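You operate a simulated robot arm through the tools that you are given. There is no shell and no other tool.

Carry out the task below with a simulated two-armed robot. There is one attempt and no reset: what you move stays moved.

TASK
Open the service case and fill its two gaps with the boxes that fit.
Fine: each gap takes one box from the table top; leave the other boxes where they stand; tear nothing off the mat; shut the lid again.

It is judged by the outcome, as a careful person would: the job done as asked, and still so three seconds after it is handed in. It fails if anything else is knocked over, pushed out of place, dropped, spilled or broken. Lids that push on must go on centred and level and be pressed home; caps that screw on are set level and turned clockwise until they are tight.

THE ROBOT
Two 7-joint arms with fingered hands on one trunk, on a base that moves. Base frame: it is fixed to the floor where the robot stands at the start and does not move with it; the origin is under the middle of the robot, x ahead of it, y to its left, z up. Units: mm, degrees, N and s.
The left shoulder is at the start at [87, 125, 1071], the right one opposite. With the tool pointing down near the work surface each hand reaches from about 460 to 820 mm from the robot's upright axis, wherever it stands, measured 20 degrees to its own side. Places, roughly: service case lid [-300, 3400, 900]. Payload 3.6 kg a hand.
Tool frame (each hand has its own): the origin (TCP) lies between the finger pads and is the grasp point; the fingertips stand 30 mm ahead of it; z points along the fingers, y is the line along which they close. The gripper opens to 104 mm; its body begins 35 mm behind the TCP. The gripper is a hand of 4 fingers: y runs from the thumb to the fingers, the wrist lies at [-15, -104, -178] in the tool frame, and closing takes about 1.5 s.
Orientation is that of the tool frame in the base frame, as a unit quaternion [x, y, z, w]. With the fingers straight down and the wrist toward the robot, the tool's x, y and z point along [0, 1, 0], [1, 0, 0] and [0, 0, -1] of the base frame.

THE INTERFACE
- The arms move only by the tool drive_tool. It takes "left_motion", "right_motion" or both (then of equal length, played together; a hand with none holds still); each is a list of rows, each a list of 7 numbers: the gripper command, from -1 (shut) to 1 (fully open), values between in proportion, then the shift along the tool's x, y, z in cm, then the turn, a rotation vector about the tool's x, y, z in degrees. In form: [[gripper, tx, ty, tz, rx, ry, rz], ...]. A call has 1 to 20 rows; each row is the pose to reach, as a shift and turn from the pose commanded when the call began, along the tool's axes at that moment. A row lasts 0.2 s, in which the tool goes at most 50 mm and 8.6 degrees; a call with a longer step from one row to the next is refused whole, and so is a gripper value outside its range. A pose out of reach is approached as far as the arm can. The call stops where the force on the tool passes 50 N (or 10 N more than at its start, if that is more) or the arm is blocked; 0.2 s more then pass. The fingers move at their own pace (about 72 mm/s each) and stop on an object; they squeeze with about 26 N. The grip force told is the motor's: it shows also when the fingers shut on nothing. Time passes only in rows, and 0.2 s behind the last, so rows that repeat a pose let the fingers close. It gives the time, the measured TCP pose, the force on the tool (base axes), the opening and the grip force at its end, in the units of the frame above (readings bear some noise), with the torque about the TCP (base axes, N m) and any sound that the robot's microphone picked up.
- Cameras (640 x 400 px; columns grow to the right, rows downward): "scene" is now at [207.8, -12.7, 1214]; the picture's right is [-0.11, -0.99, 0.00], its down [-0.48, 0.06, -0.88] and it looks along [0.87, -0.10, -0.48] (base axes); focal length 214 px, centre (320, 200). "left" rides on the left gripper at [-61, -92, -130] in its tool frame; the picture's right is [-0.81, -0.28, 0.52], its down [0.53, -0.71, 0.46] and it looks along [0.24, 0.64, 0.72] (tool axes); focal length 275 px, centre (320, 200). "right" rides on the right gripper at [61, -92, -130] in its tool frame; the picture's right is [-0.81, 0.28, -0.52], its down [-0.53, -0.71, 0.46] and it looks along [-0.24, 0.64, 0.72] (tool axes); focal length 275 px, centre (320, 200). There is no depth. A picture from a camera that has moved, and an enlarged one, comes with that camera's place and axes in the base frame and with its lens.
- capture(camera): a new picture of that camera. No time passes.
- lift_body(by): moves the trunk up (or, below 0, down) by that many mm; the arms and the scene camera ride with it, the base frame stays. It gives what a move gives, with no picture.
- base_move(legs): drives the robot by 1 to 6 legs, each [ahead, left, turn to the left] in mm, mm and degrees, along the robot's own axes; the way and the turn of a leg run together, so that a leg with both is an arc; at most 1500 mm and 180 degrees a leg. The arms and the cameras ride along, it lands a little off, and it stops where it bumps. It gives what a move gives.
- grasp_type(shape, hand): the hand has 4 fingers and takes this shape, open, in about a second: jaw (thumb against the fingers, like two jaws); tri (thumb and two fingers); tip (a fingertip pinch); poke (one finger out to press); point (the index stretched); flat (the hand flat); cup (the hand cupped); fist (a fist). The gripper value then closes the fingers along that shape, each until it touches; the sizes above hold for jaw. It gives what a move gives, with no picture.
- pan_tilt(pan, tilt): turns the head with the scene camera to pan (to the left, within 80 degrees either way) and tilt (down, from -29 to 69), counted from straight ahead of the robot (the tilt from the chest, where the trunk bows). It gives what a move gives.
- close_up(camera, box): a new picture of the part [left, top, right, bottom] of that camera's present view, enlarged. No time passes.
- finish_job(): hands the job in; it is judged then, once.

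Nothing tells you exact positions but the pictures and the camera data. Unless the task says otherwise, let go and move clear before handing in.

The tools are called after "Request:" as name(argument=value, ...) on one line, values as JSON. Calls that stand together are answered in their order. drive_tool: Moves the arms, as the interface text tells. Its arguments: {"type":"object","properties":{"left_motion":{"type":"array","items":{"type":"array","items":{"type":"number"}}},"right_motion":{"type":"array","items":{"type":"array","items":{"type":"number"}}}},"required":[]} The other tools are called the same way: lift_body (by) moves the trunk up or down; grasp_type (shape, hand) gives the hand a shape; base_move (legs) drives the base; pan_tilt (pan, tilt) turns the head that bears the scene camera; capture (camera) takes a picture; close_up (camera, box) takes an enlarged picture of a part of a camera's view; finish_job () hands the job in.

At the start:

```text
time: 0.0
left_tool_pos: [539.2, 170.8, 1136.9]
left_ee_rot: [0.707, 0.707, 0.0, 0.0]
left_contact_force: [0.0, -0.8, -0.3]
left_moment: [0.01, 0.02, 0.0]
left_finger_gap: 103.6
left_gripper_force: 0.0
left_shape: jaw
right_tool_pos: [472.9, -251.2, 1069.9]
right_ee_rot: [0.707, 0.707, 0.0, 0.0]
right_contact_force: [0.1, -0.2, 0.4]
right_moment: [-0.02, -0.03, 0.02]
right_finger_gap: 103.8
right_gripper_force: 0.1
right_shape: jaw
trunk travel left (down, up): [-300.0, 236.0]
robot x, y, heading: [-4.2, 1.0, -0.2]
head pan, tilt (commanded): [-6.6, 28.6]
```

scene: 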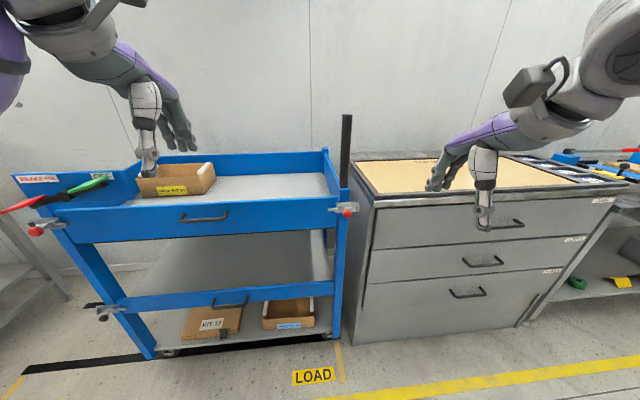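
right: 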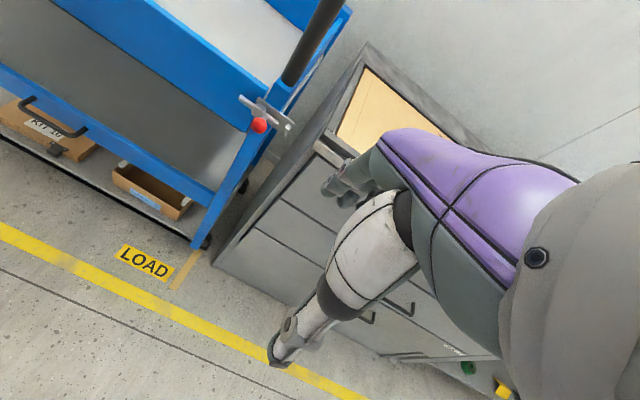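
left: 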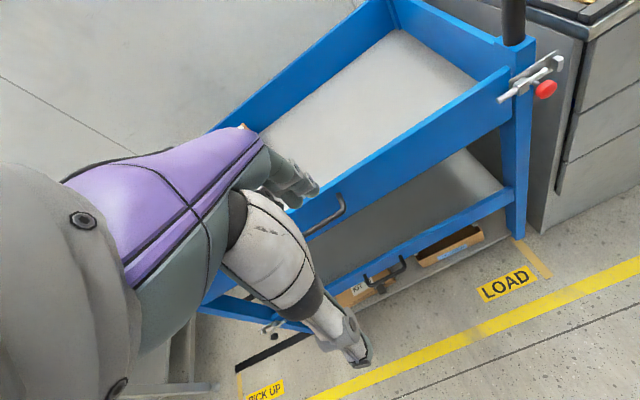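

I see a blue cart and a drawer cabinet ahead; the service case is said to be about 3.4 m to my left, so I first turn the head left to look before driving.

Request:
pan_tilt(pan=80, tilt=20)

```text
time: 1.6
left_tool_pos: [539.6, 170.6, 1137.8]
left_ee_rot: [0.707, 0.707, 0.0, -0.001]
left_contact_force: [-0.9, 0.4, 0.1]
left_moment: [0.02, 0.0, 0.02]
left_finger_gap: 103.7
left_gripper_force: 0.0
left_shape: jaw
right_tool_pos: [474.1, -251.9, 1069.4]
right_ee_rot: [0.707, 0.708, 0.001, 0.0]
right_contact_force: [0.1, 0.6, -0.7]
right_moment: [-0.02, -0.03, -0.01]
right_finger_gap: 103.6
right_gripper_force: 0.2
right_shape: jaw
trunk travel left (down, up): [-300.0, 236.0]
robot x, y, heading: [1.7, 3.7, -0.1]
head pan, tilt (commanded): [80.0, 20.0]
```

The head has turned to the left; I take a picture to find the service case and the way there.

Request:
capture(camera="scene")

```text
taken
camera scene: at [133.6, 89.5, 1227.8], right [0.98, -0.17, 0.0], down [-0.06, -0.34, -0.94], along [0.16, 0.93, -0.34], focal length 214 px, centre (320, 200)
```

scene: 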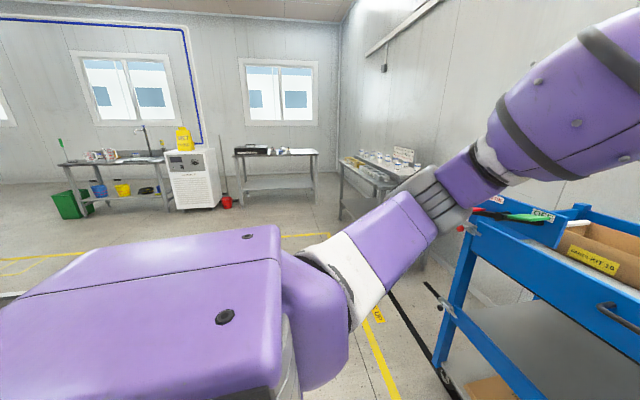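

Request:
close_up(camera="scene", box=[210, 120, 370, 220])

Request:
close_up(camera="scene", box=[320, 120, 480, 220])

```text
4.00 times, centred on (290, 170) of scene
camera zoom: at [133.6, 89.5, 1227.8], right [0.98, -0.17, 0.0], down [-0.06, -0.34, -0.94], along [0.16, 0.93, -0.34], focal length 858 px, centre (440, 320)
```

zoom: 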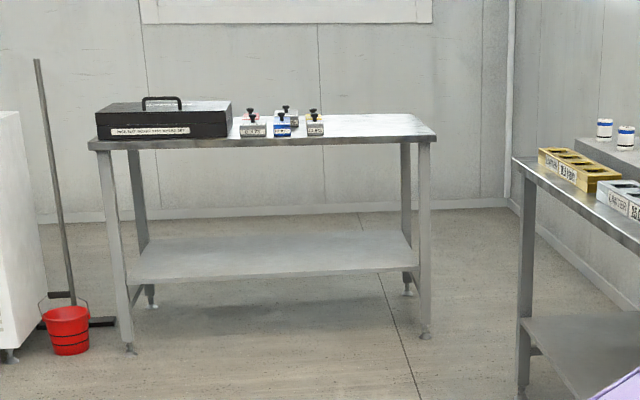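

```text
4.00 times, centred on (400, 170) of scene
camera zoom: at [133.6, 89.5, 1227.8], right [0.98, -0.17, 0.0], down [-0.06, -0.34, -0.94], along [0.16, 0.93, -0.34], focal length 858 px, centre (0, 320)
```

zoom: 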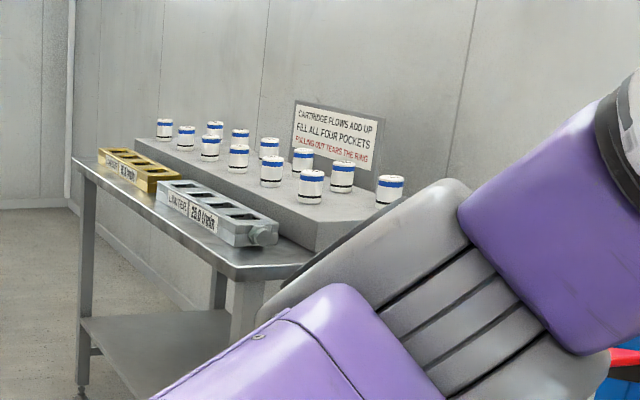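

The service case is the black case with a handle on a steel table about 3.1–3.5 m to the left, with five small knobbed boxes beside it. I turn left 90 degrees in place and then look along the way.

Request:
base_move(legs=[[0, 0, 90]])

Request:
pan_tilt(pan=0, tilt=25)

Request:
capture(camera="scene")

```text
time: 5.9
left_tool_pos: [-183.7, 536.3, 1137.1]
left_ee_rot: [-0.012, 1.0, 0.0, -0.001]
left_contact_force: [0.5, 0.1, 0.2]
left_moment: [0.0, 0.0, -0.01]
left_finger_gap: 103.5
left_gripper_force: 0.2
left_shape: jaw
right_tool_pos: [239.8, 479.5, 1068.2]
right_ee_rot: [-0.012, 1.0, 0.0, 0.0]
right_contact_force: [-0.1, 0.2, -0.6]
right_moment: [0.04, 0.01, 0.02]
right_finger_gap: 103.8
right_gripper_force: 0.0
right_shape: jaw
trunk travel left (down, up): [-300.0, 236.0]
robot x, y, heading: [-1.0, 1.2, 91.4]
head pan, tilt (commanded): [80.0, 20.0]
```

```text
time: 7.4
left_tool_pos: [-182.0, 536.2, 1139.0]
left_ee_rot: [-0.011, 1.0, 0.0, 0.0]
left_contact_force: [-0.2, -0.8, -0.4]
left_moment: [-0.02, 0.02, -0.01]
left_finger_gap: 103.8
left_gripper_force: 0.1
left_shape: jaw
right_tool_pos: [239.6, 480.1, 1068.0]
right_ee_rot: [-0.013, 1.0, 0.0, 0.001]
right_contact_force: [-0.1, -0.2, -0.1]
right_moment: [-0.02, 0.02, 0.04]
right_finger_gap: 103.6
right_gripper_force: 0.1
right_shape: jaw
trunk travel left (down, up): [-300.0, 236.0]
robot x, y, heading: [-3.0, 1.0, 91.0]
head pan, tilt (commanded): [0.0, 25.0]
```

```text
taken
camera scene: at [-5.6, 207.8, 1219.7], right [1.0, 0.02, 0.0], down [0.01, -0.42, -0.91], along [-0.02, 0.91, -0.42], focal length 214 px, centre (320, 200)
```

scene: 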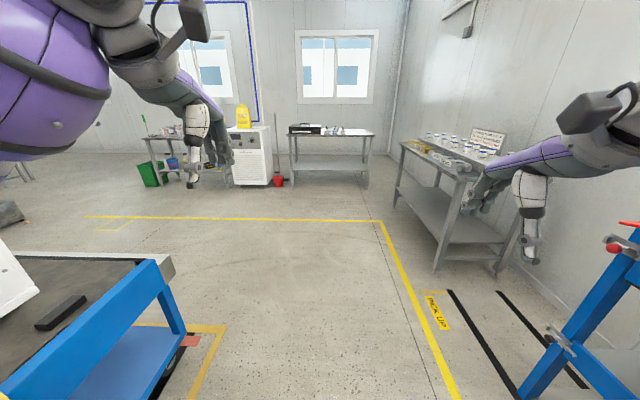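

A clear lane runs straight to the steel table with the case; a blue bench is at left (x below about -530) and a table at right (x above about 880). I drive forward in the lane and look again.

Request:
base_move(legs=[[1400, -60, -1]])

Request:
capture(camera="scene")

```text
time: 14.4
left_tool_pos: [-136.5, 1940.0, 1137.6]
left_ee_rot: [-0.004, 1.0, 0.0, 0.0]
left_contact_force: [0.9, -0.2, -0.2]
left_moment: [0.03, 0.01, 0.01]
left_finger_gap: 103.8
left_gripper_force: 0.0
left_shape: jaw
right_tool_pos: [285.0, 1878.6, 1068.8]
right_ee_rot: [-0.004, 1.0, -0.001, 0.0]
right_contact_force: [0.5, -0.7, -0.4]
right_moment: [0.02, -0.02, -0.03]
right_finger_gap: 103.7
right_gripper_force: 0.0
right_shape: jaw
trunk travel left (down, up): [-300.0, 236.0]
robot x, y, heading: [33.9, 1401.2, 90.5]
head pan, tilt (commanded): [0.0, 25.0]
```

```text
taken
camera scene: at [35.5, 1610.5, 1219.7], right [1.0, 0.01, 0.0], down [0.0, -0.42, -0.91], along [-0.01, 0.91, -0.42], focal length 214 px, centre (320, 200)
```

scene: 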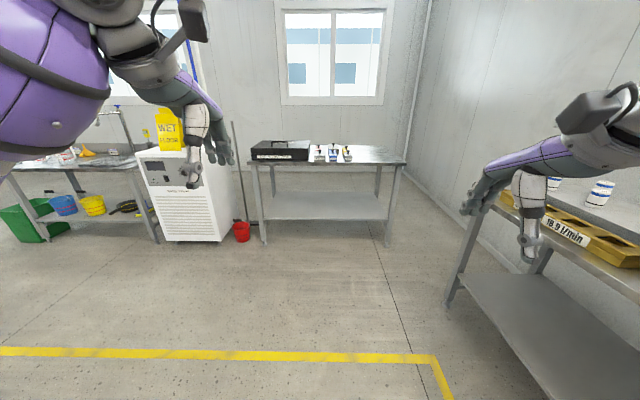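

Request:
close_up(camera="scene", box=[235, 120, 415, 232])

```text
3.56 times, centred on (325, 176) of scene
camera zoom: at [35.5, 1610.5, 1219.7], right [1.0, 0.01, 0.0], down [0.0, -0.42, -0.91], along [-0.01, 0.91, -0.42], focal length 763 px, centre (302, 285)
```

zoom: 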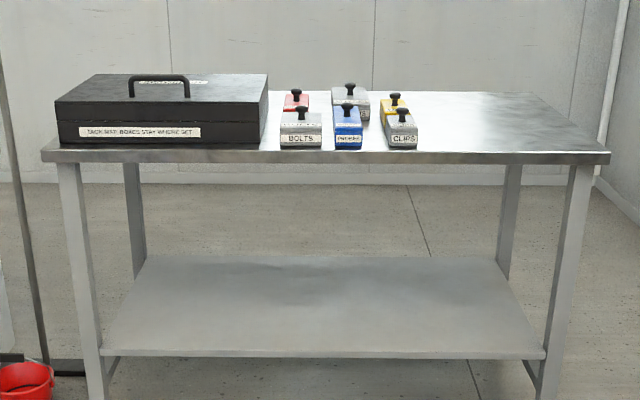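

The case (about 440 mm wide) is at the left end of the steel table, roughly x -530…-80, y 3230…3550, with six knobbed boxes to its right. I drive closer, in front of the table.

Request:
base_move(legs=[[1200, 120, 0]])

Request:
pan_tilt(pan=0, tilt=40)

Request:
capture(camera="scene")

```text
time: 20.5
left_tool_pos: [-261.3, 3132.8, 1136.9]
left_ee_rot: [-0.002, 1.0, 0.001, 0.0]
left_contact_force: [0.1, 0.6, -0.1]
left_moment: [0.0, 0.0, 0.01]
left_finger_gap: 103.7
left_gripper_force: 0.1
left_shape: jaw
right_tool_pos: [162.0, 3067.5, 1068.5]
right_ee_rot: [-0.001, 1.0, 0.0, 0.0]
right_contact_force: [-0.1, -0.6, -0.4]
right_moment: [-0.02, 0.0, -0.01]
right_finger_gap: 103.7
right_gripper_force: 0.1
right_shape: jaw
trunk travel left (down, up): [-300.0, 236.0]
robot x, y, heading: [-85.2, 2595.7, 90.2]
head pan, tilt (commanded): [0.0, 25.0]
```

```text
time: 21.2
left_tool_pos: [-259.8, 3132.4, 1137.7]
left_ee_rot: [-0.002, 1.0, 0.0, 0.0]
left_contact_force: [-0.2, 0.6, -0.3]
left_moment: [0.02, 0.03, -0.02]
left_finger_gap: 103.8
left_gripper_force: 0.0
left_shape: jaw
right_tool_pos: [160.3, 3067.7, 1069.5]
right_ee_rot: [-0.003, 1.0, 0.0, 0.0]
right_contact_force: [-0.3, -0.3, 0.3]
right_moment: [0.01, 0.04, -0.01]
right_finger_gap: 103.7
right_gripper_force: 0.1
right_shape: jaw
trunk travel left (down, up): [-300.0, 236.0]
robot x, y, heading: [-89.3, 2592.3, 90.3]
head pan, tilt (commanded): [0.0, 40.0]
```

```text
taken
camera scene: at [-89.9, 2794.0, 1196.5], right [1.0, 0.0, 0.0], down [0.0, -0.64, -0.77], along [0.0, 0.77, -0.64], focal length 214 px, centre (320, 200)
```

scene: 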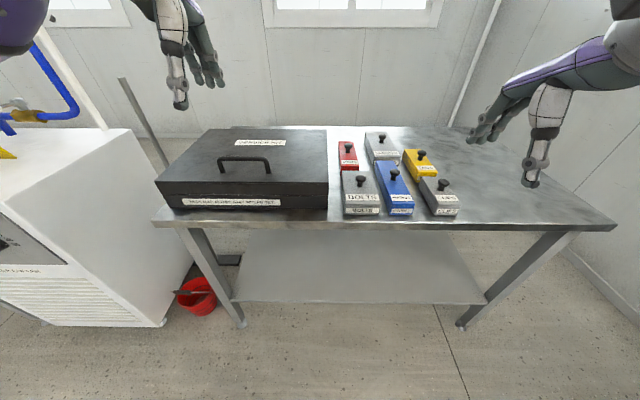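

Request:
close_up(camera="scene", box=[145, 110, 345, 235])

Request:
close_up(camera="scene", box=[320, 120, 480, 220])

```text
3.20 times, centred on (245, 172) of scene
camera zoom: at [-89.9, 2794.0, 1196.5], right [1.0, 0.0, 0.0], down [0.0, -0.64, -0.77], along [0.0, 0.77, -0.64], focal length 686 px, centre (560, 288)
```

zoom: 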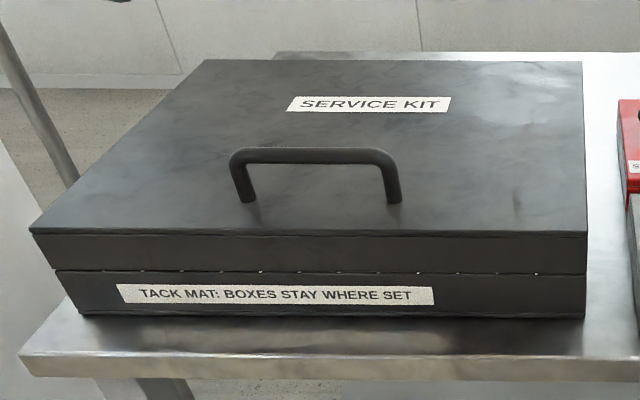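

```text
4.00 times, centred on (400, 170) of scene
camera zoom: at [-89.9, 2794.0, 1196.5], right [1.0, 0.0, 0.0], down [0.0, -0.64, -0.77], along [0.0, 0.77, -0.64], focal length 858 px, centre (0, 320)
```

zoom: 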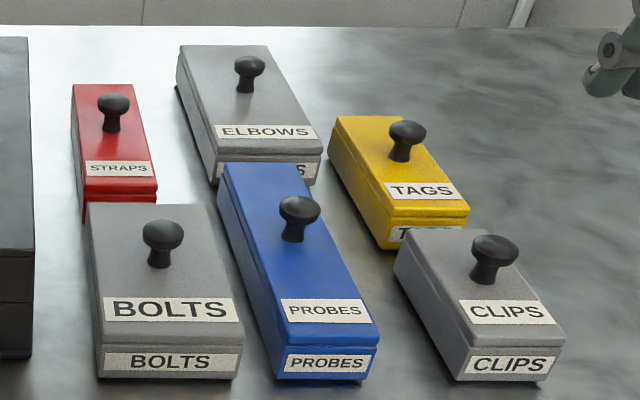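

The lid has a bar handle near its front (about x -281, y 3259, bar z 941), so it hinges at the back. The label reads "TACK MAT: BOXES STAY WHERE SET". Six boxes stand on the table: Straps, Elbows, Tags, Bolts, Probes, Clips. I move a little closer before opening.

Request:
base_move(legs=[[110, 60, 0]])

Request:
pan_tilt(pan=10, tilt=50)

Request:
capture(camera="scene")

Request:
capture(camera="left")

Request:
capture(camera="right")

```text
time: 22.5
left_tool_pos: [-320.8, 3242.2, 1137.4]
left_ee_rot: [-0.002, 1.0, 0.0, 0.0]
left_contact_force: [-0.5, 0.7, -0.4]
left_moment: [-0.02, 0.0, -0.01]
left_finger_gap: 103.8
left_gripper_force: 0.0
left_shape: jaw
right_tool_pos: [99.7, 3178.7, 1068.6]
right_ee_rot: [-0.002, 1.0, 0.0, 0.0]
right_contact_force: [-0.5, 0.2, 0.4]
right_moment: [-0.03, -0.02, 0.01]
right_finger_gap: 103.7
right_gripper_force: 0.1
right_shape: jaw
trunk travel left (down, up): [-300.0, 236.0]
robot x, y, heading: [-148.4, 2702.5, 90.3]
head pan, tilt (commanded): [0.0, 40.0]
```

```text
time: 23.2
left_tool_pos: [-320.9, 3241.6, 1138.0]
left_ee_rot: [-0.002, 1.0, 0.0, 0.0]
left_contact_force: [0.0, -0.7, -0.1]
left_moment: [-0.01, -0.02, 0.02]
left_finger_gap: 103.6
left_gripper_force: 0.0
left_shape: jaw
right_tool_pos: [101.4, 3177.5, 1067.5]
right_ee_rot: [-0.002, 1.0, -0.001, 0.0]
right_contact_force: [-0.1, 0.0, -0.7]
right_moment: [0.01, -0.03, 0.0]
right_finger_gap: 103.6
right_gripper_force: 0.0
right_shape: jaw
trunk travel left (down, up): [-300.0, 236.0]
robot x, y, heading: [-148.7, 2702.1, 90.0]
head pan, tilt (commanded): [10.0, 50.0]
```

```text
taken
camera scene: at [-163.4, 2894.6, 1182.3], right [0.98, 0.18, 0.0], down [0.13, -0.75, -0.64], along [-0.11, 0.63, -0.77], focal length 214 px, centre (320, 200)
```

scene: 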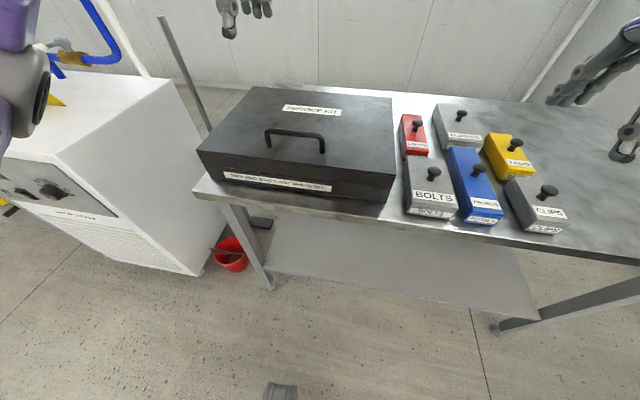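

```text
taken
camera left: at [-259.1, 3151.6, 1268.3], right [0.81, -0.27, -0.52], down [-0.53, -0.71, -0.46], along [-0.25, 0.64, -0.72], focal length 275 px, centre (320, 200)
```

left: 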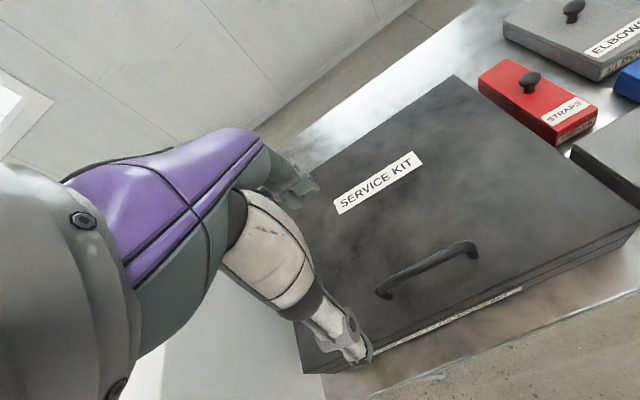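

```text
taken
camera right: at [40.3, 3085.8, 1199.9], right [0.81, 0.28, 0.52], down [0.54, -0.71, -0.46], along [0.24, 0.65, -0.72], focal length 275 px, centre (320, 200)
```

right: 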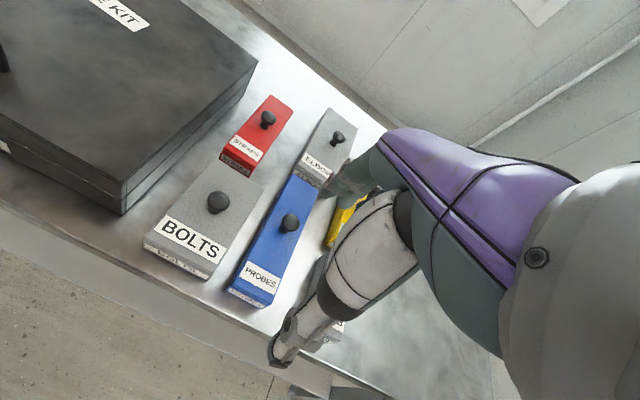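

Request:
close_up(camera="scene", box=[190, 80, 406, 215])

Request:
close_up(camera="left", box=[290, 200, 610, 400])

```text
2.96 times, centred on (298, 148) of scene
camera zoom: at [-163.4, 2894.6, 1182.3], right [0.98, 0.18, 0.0], down [0.13, -0.75, -0.64], along [-0.11, 0.63, -0.77], focal length 636 px, centre (385, 356)
```

zoom: 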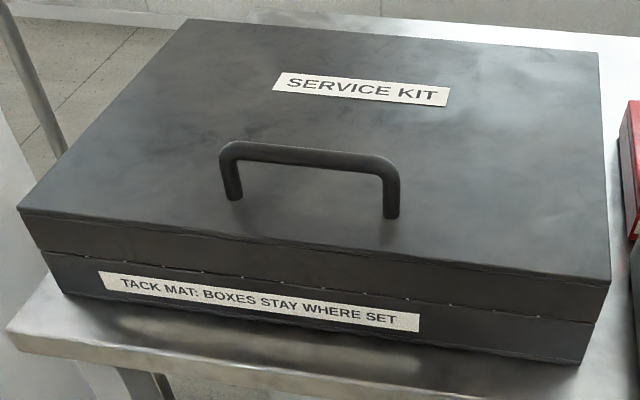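

```text
2.00 times, centred on (450, 300) of left
camera zoom: at [-259.1, 3151.6, 1268.3], right [0.81, -0.27, -0.52], down [-0.53, -0.71, -0.46], along [-0.25, 0.64, -0.72], focal length 551 px, centre (60, 0)
```

zoom: 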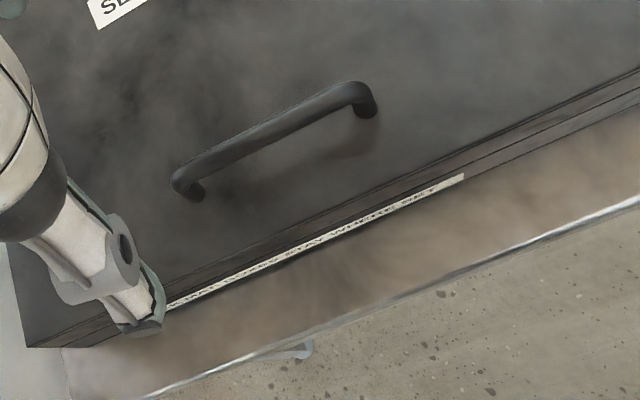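

The handle bar sits at about (-282, 3269, 934), running along x; lid top z ≈ 892, its hinge at the back near y 3556. I raise the trunk 100 mm for reach, then bring the left hand over the bar.

Request:
lift_body(by=100)

Request:
drive_tool(left_motion=[[1, -1.3, 0.9, 3, 0, 0, 0], [1, -2.6, 1.8, 7, 0, 0, 0], [1, -3.9, 2.7, 11.5, 0, 0, 0], [1, -3.9, 2.7, 16, 0, 0, 0], [1, -3.9, 2.7, 20, 0, 0, 0], [1, -3.9, 2.7, 22, 0, 0, 0]])

Request:
capture(camera="left")

Request:
capture(camera="scene")

```text
time: 24.6
left_tool_pos: [-320.2, 3243.2, 1237.5]
left_ee_rot: [-0.002, 1.0, -0.001, -0.001]
left_contact_force: [-0.6, 0.2, 0.4]
left_moment: [-0.03, 0.0, 0.0]
left_finger_gap: 103.5
left_gripper_force: 0.2
left_shape: jaw
right_tool_pos: [101.2, 3178.6, 1168.9]
right_ee_rot: [-0.001, 1.0, -0.001, 0.0]
right_contact_force: [0.0, 0.2, -0.5]
right_moment: [-0.02, -0.01, -0.03]
right_finger_gap: 103.5
right_gripper_force: 0.1
right_shape: jaw
trunk travel left (down, up): [-400.0, 136.0]
robot x, y, heading: [-149.8, 2701.1, 90.1]
head pan, tilt (commanded): [10.0, 50.0]
```

```text
time: 26.0
left_tool_pos: [-281.8, 3268.4, 1018.1]
left_ee_rot: [-0.002, 1.0, 0.0, 0.0]
left_contact_force: [0.3, 0.0, -0.6]
left_moment: [0.0, 0.01, 0.0]
left_finger_gap: 103.6
left_gripper_force: 0.0
left_shape: jaw
right_tool_pos: [100.7, 3176.5, 1169.4]
right_ee_rot: [-0.002, 1.0, 0.0, 0.0]
right_contact_force: [0.0, 0.0, -1.2]
right_moment: [-0.01, -0.04, -0.02]
right_finger_gap: 103.7
right_gripper_force: 0.1
right_shape: jaw
trunk travel left (down, up): [-400.0, 136.0]
robot x, y, heading: [-150.9, 2702.8, 90.0]
head pan, tilt (commanded): [10.0, 50.0]
```

```text
taken
camera left: at [-220.4, 3179.4, 1148.0], right [0.81, -0.27, -0.52], down [-0.53, -0.71, -0.46], along [-0.25, 0.64, -0.72], focal length 275 px, centre (320, 200)
```

left: 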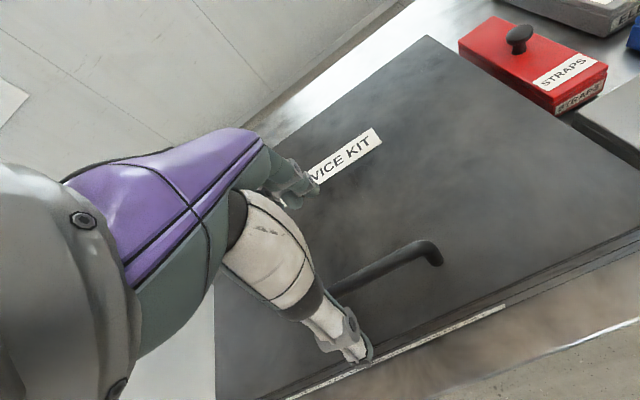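

```text
taken
camera scene: at [-163.5, 2871.9, 1281.3], right [0.98, 0.18, 0.0], down [0.14, -0.75, -0.64], along [-0.11, 0.63, -0.77], focal length 214 px, centre (320, 200)
```

scene: 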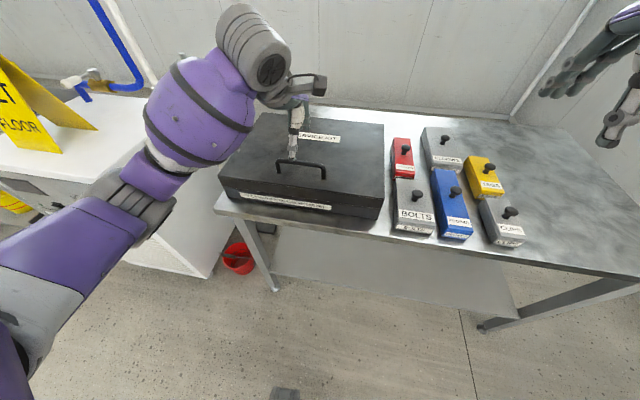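

The hand is right above the bar; I lower onto it and close.

Request:
drive_tool(left_motion=[[1, 0, 0, 3, 0, 0, 0], [1, 0, 0, 6, 0, 0, 0], [1, 0, 0, 8.3, 0, 0, 0]])

Request:
capture(camera="left")

Request:
close_up(camera="scene", box=[210, 90, 370, 190])

```text
time: 26.8
left_tool_pos: [-283.0, 3269.6, 935.1]
left_ee_rot: [-0.002, 1.0, 0.0, -0.001]
left_contact_force: [-0.5, 0.5, -0.4]
left_moment: [-0.02, -0.02, -0.01]
left_finger_gap: 103.8
left_gripper_force: 0.0
left_shape: jaw
right_tool_pos: [99.8, 3179.2, 1168.2]
right_ee_rot: [-0.002, 1.0, 0.0, 0.0]
right_contact_force: [-0.3, -0.5, -0.3]
right_moment: [0.01, -0.02, -0.04]
right_finger_gap: 103.9
right_gripper_force: 0.0
right_shape: jaw
trunk travel left (down, up): [-400.0, 136.0]
robot x, y, heading: [-150.0, 2704.2, 89.9]
head pan, tilt (commanded): [10.0, 50.0]
```

```text
taken
camera left: at [-221.1, 3179.3, 1064.9], right [0.81, -0.27, -0.52], down [-0.53, -0.71, -0.46], along [-0.25, 0.64, -0.72], focal length 275 px, centre (320, 200)
```

left: 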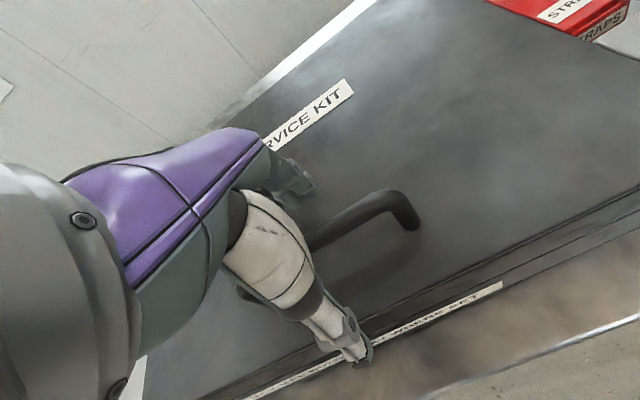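

```text
4.00 times, centred on (290, 140) of scene
camera zoom: at [-163.5, 2872.0, 1281.2], right [0.98, 0.18, 0.0], down [0.14, -0.75, -0.64], along [-0.11, 0.63, -0.77], focal length 858 px, centre (440, 440)
```

zoom: 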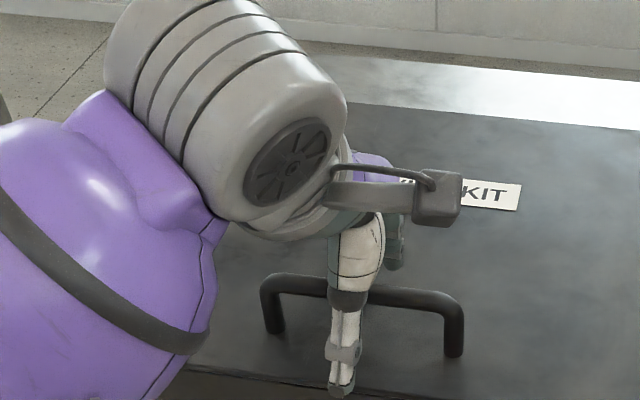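

The thumb and fingers straddle the bar; closing now.

Request:
drive_tool(left_motion=[[0, 0, 0, 0, 0, 0, 0], [-1, 0, 0, 0, 0, 0, 0], [-1, 0, 0, 0, 0, 0, 0], [-1, 0, 0, 0, 0, 0, 0], [-1, 0, 0, 0, 0, 0, 0], [-1, 0, 0, 0, 0, 0, 0], [-1, 0, 0, 0, 0, 0, 0], [-1, 0, 0, 0, 0, 0, 0], [-1, 0, 0, 0, 0, 0, 0]])

Request:
close_up(camera="scene", box=[210, 90, 370, 190])

```text
time: 28.8
left_tool_pos: [-282.2, 3269.3, 935.4]
left_ee_rot: [-0.001, 1.0, 0.0, -0.001]
left_contact_force: [0.3, -2.0, -2.1]
left_moment: [0.01, -0.09, -0.02]
left_finger_gap: 0.1
left_gripper_force: 25.9
left_shape: jaw
right_tool_pos: [100.7, 3177.7, 1168.0]
right_ee_rot: [-0.002, 1.0, 0.001, -0.001]
right_contact_force: [-0.2, 0.4, 0.1]
right_moment: [-0.04, -0.03, 0.0]
right_finger_gap: 103.6
right_gripper_force: 0.1
right_shape: jaw
trunk travel left (down, up): [-400.0, 136.0]
robot x, y, heading: [-146.9, 2704.4, 89.8]
head pan, tilt (commanded): [10.0, 50.0]
```

```text
4.00 times, centred on (290, 140) of scene
camera zoom: at [-163.5, 2871.9, 1281.2], right [0.98, 0.18, 0.0], down [0.14, -0.75, -0.64], along [-0.11, 0.63, -0.77], focal length 858 px, centre (440, 440)
```

zoom: 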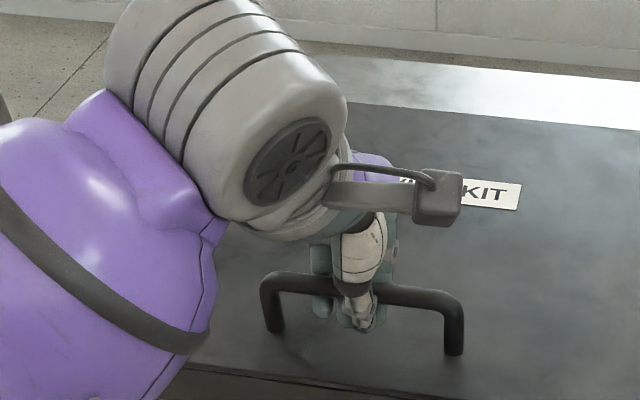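

The fingers have wrapped round the bar (hooked, tips meeting beneath). I lift gently along the start of an arc about the back hinge and check.

Request:
drive_tool(left_motion=[[-1, 0, 0.3, -1.2, 0, 0, 0], [-1, 0, 0.8, -2.5, 0, 0, 0], [-1, 0, 1.3, -3.7, 0, 0, 0], [-1, 0, 1.9, -4.9, 0, 0, 0]])

Request:
capture(camera="scene")

```text
time: 29.8
left_tool_pos: [-282.7, 3288.5, 984.6]
left_ee_rot: [-0.001, 1.0, 0.0, 0.001]
left_contact_force: [-0.5, -3.8, -0.2]
left_moment: [-0.06, 0.0, -0.05]
left_finger_gap: 0.0
left_gripper_force: 25.9
left_shape: jaw
right_tool_pos: [100.9, 3177.1, 1168.7]
right_ee_rot: [-0.002, 1.0, 0.0, 0.0]
right_contact_force: [0.8, 0.3, 0.6]
right_moment: [-0.01, -0.01, 0.0]
right_finger_gap: 103.7
right_gripper_force: 0.1
right_shape: jaw
trunk travel left (down, up): [-400.0, 136.0]
robot x, y, heading: [-151.3, 2703.7, 90.2]
head pan, tilt (commanded): [10.0, 50.0]
```

```text
taken
camera scene: at [-163.5, 2871.4, 1281.3], right [0.98, 0.18, 0.0], down [0.14, -0.75, -0.64], along [-0.11, 0.63, -0.77], focal length 214 px, centre (320, 200)
```

scene: 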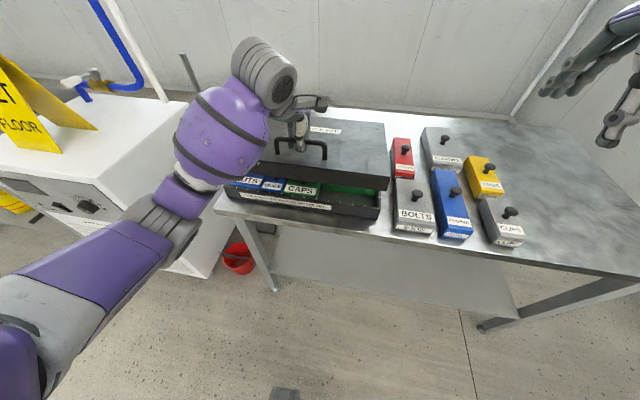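

The lid swings up on its back hinge and boxes show inside. I continue along the arc to about 45 degrees.

Request:
drive_tool(left_motion=[[-1, 0, 1.3, -2.3, 0, 0, 0], [-1, 0, 2.6, -4.5, 0, 0, 0], [-1, 0, 4.3, -6.5, 0, 0, 0], [-1, 0, 6.1, -8.4, 0, 0, 0], [-1, 0, 8.0, -10.1, 0, 0, 0], [-1, 0, 10.1, -11.7, 0, 0, 0], [-1, 0, 12.3, -13.0, 0, 0, 0]])

Request:
capture(camera="scene")

```text
time: 31.4
left_tool_pos: [-282.3, 3410.8, 1113.4]
left_ee_rot: [-0.002, 1.0, 0.0, -0.001]
left_contact_force: [2.4, -1.9, 0.4]
left_moment: [0.02, -0.01, -0.08]
left_finger_gap: 0.0
left_gripper_force: 25.8
left_shape: jaw
right_tool_pos: [101.2, 3176.9, 1168.5]
right_ee_rot: [-0.002, 1.0, 0.0, -0.001]
right_contact_force: [0.0, 0.4, -0.2]
right_moment: [0.02, 0.02, -0.02]
right_finger_gap: 103.5
right_gripper_force: 0.1
right_shape: jaw
trunk travel left (down, up): [-400.0, 136.0]
robot x, y, heading: [-149.4, 2700.1, 90.2]
head pan, tilt (commanded): [10.0, 50.0]
```

```text
taken
camera scene: at [-162.9, 2871.8, 1281.3], right [0.98, 0.18, 0.0], down [0.14, -0.75, -0.64], along [-0.11, 0.63, -0.77], focal length 214 px, centre (320, 200)
```

scene: 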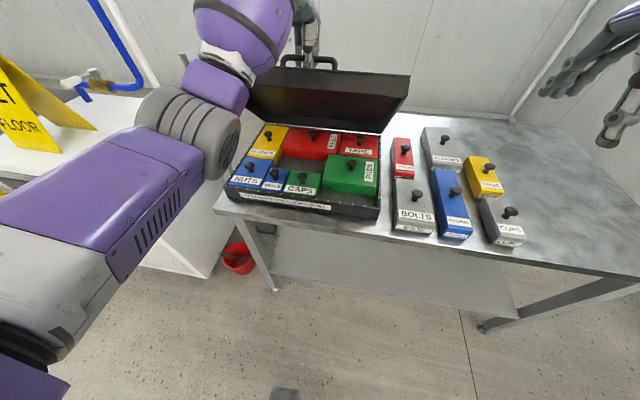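

The interior is visible and the lid follows well. I keep going along the arc to about 65 degrees.

Request:
drive_tool(left_motion=[[-1, 0, 2.4, -1.15, 0, 0, 0], [-1, 0, 4.8, -2.1, 0, 0, 0], [-1, 0, 7.3, -2.9, 0, 0, 0], [-1, 0, 9.9, -3.4, 0, 0, 0]])

Request:
pan_tilt(pan=10, tilt=30)

Request:
capture(camera="scene")

Request:
capture(camera="left")

Request:
capture(camera="right")

```text
time: 32.4
left_tool_pos: [-282.8, 3460.9, 1136.0]
left_ee_rot: [-0.001, 1.0, 0.001, 0.0]
left_contact_force: [4.3, -1.5, 2.3]
left_moment: [0.0, -0.03, -0.05]
left_finger_gap: 0.0
left_gripper_force: 25.9
left_shape: jaw
left hand out of reach, approached as far as the arm can: row 3, 4
right_tool_pos: [101.8, 3177.6, 1169.0]
right_ee_rot: [-0.002, 1.0, 0.0, 0.0]
right_contact_force: [0.8, -0.5, 0.4]
right_moment: [-0.03, -0.01, 0.0]
right_finger_gap: 103.5
right_gripper_force: 0.0
right_shape: jaw
trunk travel left (down, up): [-400.0, 136.0]
robot x, y, heading: [-148.5, 2706.2, 90.4]
head pan, tilt (commanded): [10.0, 50.0]
```

```text
time: 33.2
left_tool_pos: [-283.5, 3460.7, 1134.9]
left_ee_rot: [-0.003, 1.0, 0.0, 0.001]
left_contact_force: [2.9, -2.1, 0.4]
left_moment: [-0.02, -0.02, -0.08]
left_finger_gap: 0.0
left_gripper_force: 26.5
left_shape: jaw
right_tool_pos: [101.9, 3177.3, 1168.9]
right_ee_rot: [-0.002, 1.0, 0.0, 0.0]
right_contact_force: [-0.4, 0.6, -0.2]
right_moment: [-0.01, -0.01, 0.0]
right_finger_gap: 103.9
right_gripper_force: 0.0
right_shape: jaw
trunk travel left (down, up): [-400.0, 136.0]
robot x, y, heading: [-143.6, 2703.7, 90.2]
head pan, tilt (commanded): [10.0, 30.0]
```

```text
taken
camera scene: at [-165.4, 2884.9, 1310.7], right [0.98, 0.18, 0.0], down [0.09, -0.49, -0.87], along [-0.15, 0.85, -0.5], focal length 214 px, centre (320, 200)
```

scene: 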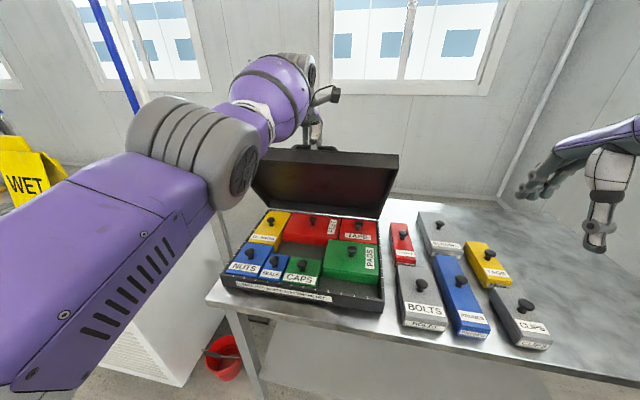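

```text
taken
camera left: at [-222.3, 3370.2, 1265.2], right [0.81, -0.27, -0.52], down [-0.53, -0.71, -0.46], along [-0.25, 0.64, -0.72], focal length 275 px, centre (320, 200)
```

left: 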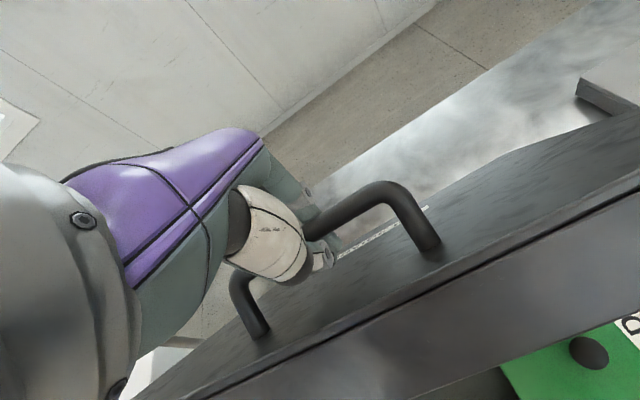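

```text
taken
camera right: at [40.7, 3085.7, 1299.8], right [0.81, 0.28, 0.52], down [0.54, -0.71, -0.46], along [0.24, 0.65, -0.72], focal length 275 px, centre (320, 200)
```

right: 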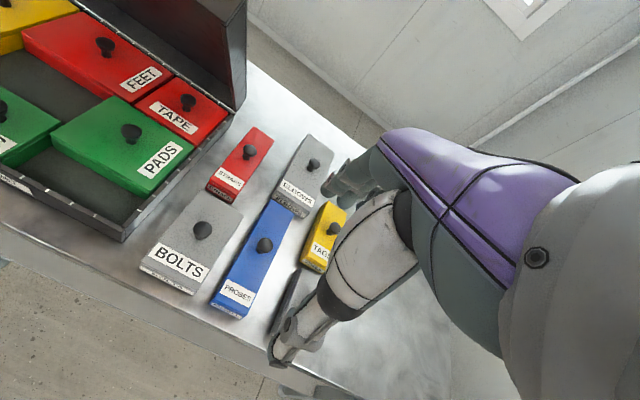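

The left arm is at its reach limit with the lid at about 55 degrees. I bring the right hand, closed, in front of the lid's inner side at x ≈ -110 to push it the rest of the way.

Request:
drive_tool(right_motion=[[0.3, 3, 0.5, 2.5, 0, 0, 0], [-0.3, 6.5, 1, 5, 0, 0, 0], [-1, 10, 2, 8, 0, 0, 0], [-1, 13.5, 3, 11, 0, 0, 0], [-1, 17, 4, 13.5, 0, 0, 0], [-1, 21, 5, 15.5, 0, 0, 0], [-1, 21, 5, 15.5, 0, 0, 0]])

Request:
pan_tilt(pan=0, tilt=40)

Request:
capture(camera="scene")

Request:
capture(camera="right")

```text
time: 34.8
left_tool_pos: [-285.1, 3460.4, 1134.2]
left_ee_rot: [-0.001, 1.0, -0.001, 0.001]
left_contact_force: [0.8, -0.2, -2.5]
left_moment: [0.0, -0.04, -0.06]
left_finger_gap: 0.0
left_gripper_force: 25.9
left_shape: jaw
right_tool_pos: [-103.6, 3229.1, 1014.9]
right_ee_rot: [-0.001, 1.0, 0.001, -0.001]
right_contact_force: [0.0, 1.1, -0.8]
right_moment: [0.01, 0.0, 0.0]
right_finger_gap: 0.0
right_gripper_force: 25.7
right_shape: jaw
right hand out of reach, approached as far as the arm can: row 6, 7
trunk travel left (down, up): [-400.0, 136.0]
robot x, y, heading: [-146.2, 2698.8, 90.0]
head pan, tilt (commanded): [10.0, 30.0]
```

```text
time: 35.5
left_tool_pos: [-284.2, 3460.7, 1134.5]
left_ee_rot: [-0.002, 1.0, 0.0, 0.0]
left_contact_force: [0.3, -1.3, -2.5]
left_moment: [0.0, -0.04, -0.07]
left_finger_gap: 0.0
left_gripper_force: 26.3
left_shape: jaw
right_tool_pos: [-104.1, 3229.3, 1014.6]
right_ee_rot: [-0.001, 1.0, 0.0, 0.0]
right_contact_force: [-0.1, 0.0, -0.3]
right_moment: [0.03, 0.0, -0.02]
right_finger_gap: 0.0
right_gripper_force: 26.7
right_shape: jaw
trunk travel left (down, up): [-400.0, 136.0]
robot x, y, heading: [-146.8, 2704.0, 89.9]
head pan, tilt (commanded): [0.0, 40.0]
```

```text
taken
camera scene: at [-150.2, 2881.4, 1295.4], right [1.0, 0.0, 0.0], down [0.0, -0.64, -0.77], along [0.0, 0.77, -0.64], focal length 214 px, centre (320, 200)
```

scene: 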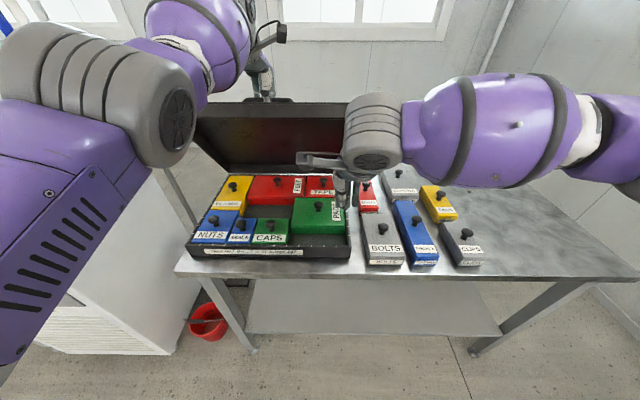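

```text
taken
camera right: at [-165.2, 3136.9, 1145.1], right [0.81, 0.28, 0.52], down [0.53, -0.71, -0.46], along [0.24, 0.65, -0.72], focal length 275 px, centre (320, 200)
```

right: 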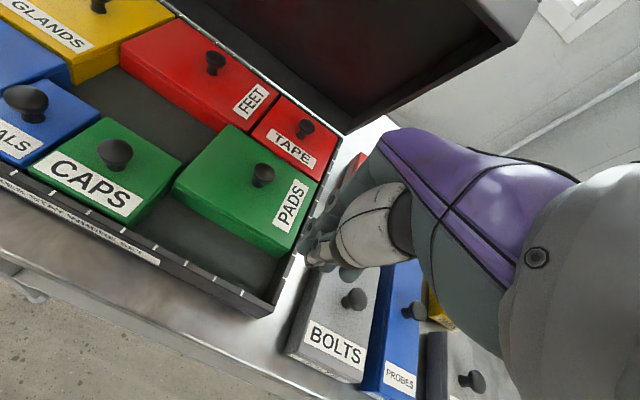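

Inside I see Glands, Feet, Tape at the back; Nuts, Seals, Caps, Pads in front; one gap in the middle (between Seals/Caps and Feet) and one at the front right (front of Pads). Now I advance the right hand slowly toward the lid's inside.

Request:
drive_tool(right_motion=[[-1, 0.5, 2, 0, 0, 0, 0], [-1, 1, 4, 0, 0, 0, 0], [-1, 1.5, 6, 0, 0, 0, 0], [-1, 2, 7, 0, 0, 0, 0], [-1, 2, 8, 0, 0, 0, 0]])

Request:
capture(camera="scene")

```text
time: 36.7
left_tool_pos: [-284.3, 3461.0, 1134.3]
left_ee_rot: [-0.002, 1.0, 0.0, 0.0]
left_contact_force: [0.2, 0.4, -1.9]
left_moment: [-0.01, -0.07, -0.04]
left_finger_gap: 0.1
left_gripper_force: 25.9
left_shape: jaw
right_tool_pos: [-93.3, 3262.2, 1013.6]
right_ee_rot: [-0.002, 1.0, 0.0, 0.0]
right_contact_force: [-0.3, -0.8, 0.4]
right_moment: [0.01, 0.01, 0.01]
right_finger_gap: 0.1
right_gripper_force: 25.9
right_shape: jaw
right hand out of reach, approached as far as the arm can: row 1, 2, 3, 4, 5
trunk travel left (down, up): [-400.0, 136.0]
robot x, y, heading: [-152.2, 2703.3, 90.4]
head pan, tilt (commanded): [0.0, 40.0]
```

```text
taken
camera scene: at [-150.2, 2881.4, 1295.4], right [1.0, 0.0, 0.0], down [0.0, -0.64, -0.77], along [0.0, 0.77, -0.64], focal length 214 px, centre (320, 200)
```

scene: 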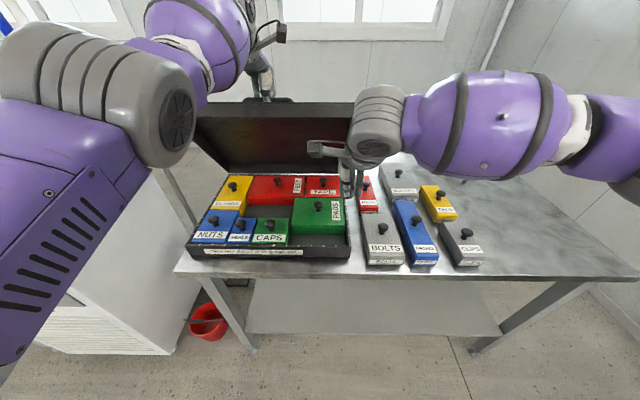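

The right arm cannot reach that far left with the hand square; I yaw the hand about 35 degrees so that it lines up with the forearm.

Request:
drive_tool(right_motion=[[-1, 0, -1, 0, 0, 0, -8], [-1, 0, -2, 0, 0, 0, -16], [-1, 0, -3, 0, 0, 0, -24], [-1, 0, -4, 0, 0, 0, -32], [-1, 0, -4, 0, 0, 0, -38]])

Request:
capture(camera="scene")

```text
time: 37.9
left_tool_pos: [-282.9, 3461.6, 1133.6]
left_ee_rot: [-0.001, 1.0, 0.0, 0.0]
left_contact_force: [-0.2, 0.5, -2.2]
left_moment: [-0.01, -0.03, -0.07]
left_finger_gap: 0.0
left_gripper_force: 26.3
left_shape: jaw
right_tool_pos: [-90.9, 3221.2, 1014.0]
right_ee_rot: [-0.328, 0.945, 0.0, 0.0]
right_contact_force: [0.6, 0.6, -0.6]
right_moment: [0.01, 0.02, -0.02]
right_finger_gap: 0.0
right_gripper_force: 26.1
right_shape: jaw
trunk travel left (down, up): [-400.0, 136.0]
robot x, y, heading: [-150.4, 2705.8, 90.1]
head pan, tilt (commanded): [0.0, 40.0]
```

```text
taken
camera scene: at [-150.2, 2881.4, 1295.4], right [1.0, 0.0, 0.0], down [0.0, -0.64, -0.77], along [0.0, 0.77, -0.64], focal length 214 px, centre (320, 200)
```

scene: 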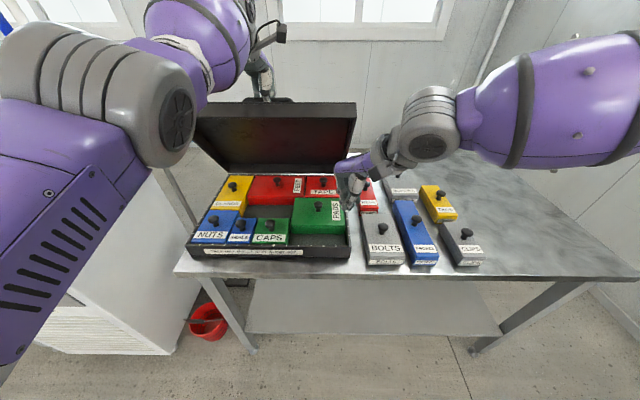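

Now the right hand is yawed and free to move left. I advance it toward the lid's inner rim in small steps.

Request:
drive_tool(right_motion=[[-1, 0.9, 2.5, 0, 0, 0, 0], [-1, 1.7, 5.1, 0, 0, 0, 0], [-1, 0.4, 6.7, 0, 0, 0, 0], [-1, -0.8, 8.3, 0, 0, 0, 0], [-1, -1.4, 9.1, 0, 0, 0, 0]])

Request:
capture(camera="scene")

Request:
capture(camera="right")

```text
time: 39.1
left_tool_pos: [-284.0, 3461.2, 1135.1]
left_ee_rot: [-0.001, 1.0, 0.0, 0.0]
left_contact_force: [-1.0, 0.4, -3.4]
left_moment: [-0.04, -0.03, -0.09]
left_finger_gap: 0.1
left_gripper_force: 26.1
left_shape: jaw
right_tool_pos: [-118.6, 3297.4, 1021.1]
right_ee_rot: [-0.327, 0.945, -0.001, 0.0]
right_contact_force: [-0.2, 0.4, -0.7]
right_moment: [0.01, 0.0, 0.03]
right_finger_gap: 0.0
right_gripper_force: 25.5
right_shape: jaw
right hand out of reach, approached as far as the arm can: row 4, 5
trunk travel left (down, up): [-400.0, 136.0]
robot x, y, heading: [-150.6, 2703.5, 90.3]
head pan, tilt (commanded): [0.0, 40.0]
```

```text
taken
camera scene: at [-149.9, 2881.8, 1295.3], right [1.0, 0.0, 0.0], down [0.0, -0.64, -0.77], along [0.0, 0.77, -0.64], focal length 214 px, centre (320, 200)
```

scene: 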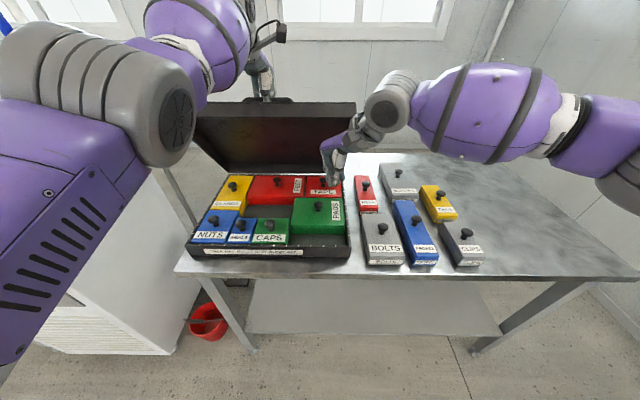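

```text
taken
camera right: at [-108.4, 3188.2, 1152.4], right [0.47, 0.72, 0.52], down [0.86, -0.23, -0.45], along [-0.21, 0.66, -0.73], focal length 275 px, centre (320, 200)
```

right: 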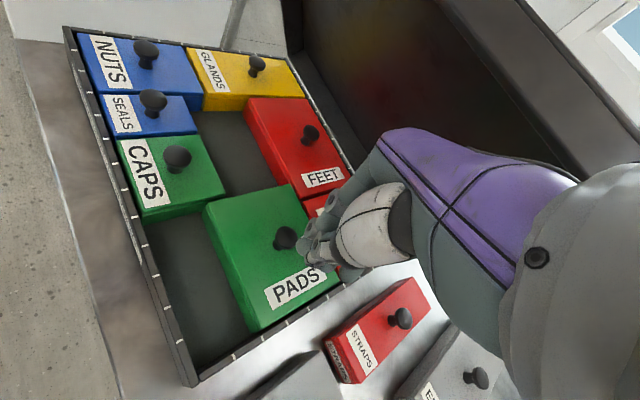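

Request:
drive_tool(right_motion=[[-1, -0.9, 1.2, 0, 0, 0, 0], [-1, -1.9, 2.4, 0, 0, 0, 0], [-1, -2.8, 3.5, 0, 0, 0, 0], [-1, -3.7, 4.7, 0, 0, 0, 0]])

Request:
capture(camera="scene")

Request:
capture(camera="right")

```text
time: 40.1
left_tool_pos: [-283.8, 3461.1, 1134.2]
left_ee_rot: [-0.001, 1.0, 0.0, 0.0]
left_contact_force: [0.0, -0.2, -3.1]
left_moment: [-0.01, -0.01, -0.06]
left_finger_gap: 0.0
left_gripper_force: 25.8
left_shape: jaw
right_tool_pos: [-102.9, 3316.0, 1017.7]
right_ee_rot: [-0.328, 0.945, 0.0, 0.0]
right_contact_force: [-0.9, 0.7, 0.0]
right_moment: [0.01, -0.03, -0.01]
right_finger_gap: 0.0
right_gripper_force: 26.3
right_shape: jaw
right hand out of reach, approached as far as the arm can: row 1, 2, 3, 4
trunk travel left (down, up): [-400.0, 136.0]
robot x, y, heading: [-149.9, 2698.4, 90.1]
head pan, tilt (commanded): [0.0, 40.0]
```

```text
taken
camera scene: at [-150.2, 2881.4, 1295.4], right [1.0, 0.0, 0.0], down [0.0, -0.64, -0.77], along [0.0, 0.77, -0.64], focal length 214 px, centre (320, 200)
```

scene: 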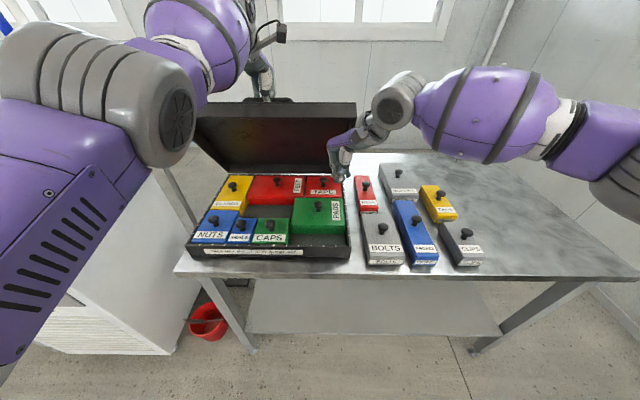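

```text
taken
camera right: at [-93.6, 3206.3, 1149.2], right [0.47, 0.72, 0.52], down [0.86, -0.23, -0.46], along [-0.21, 0.66, -0.72], focal length 275 px, centre (320, 200)
```

right: 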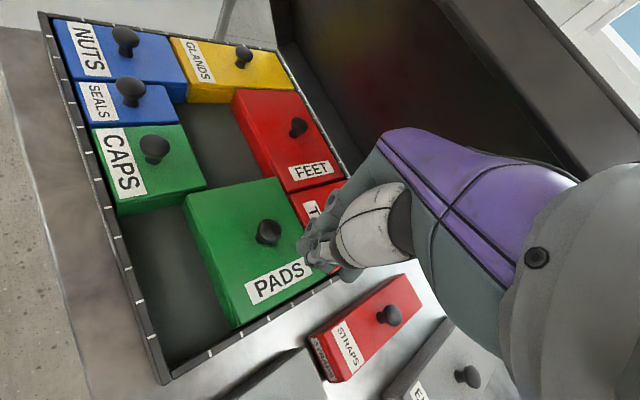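

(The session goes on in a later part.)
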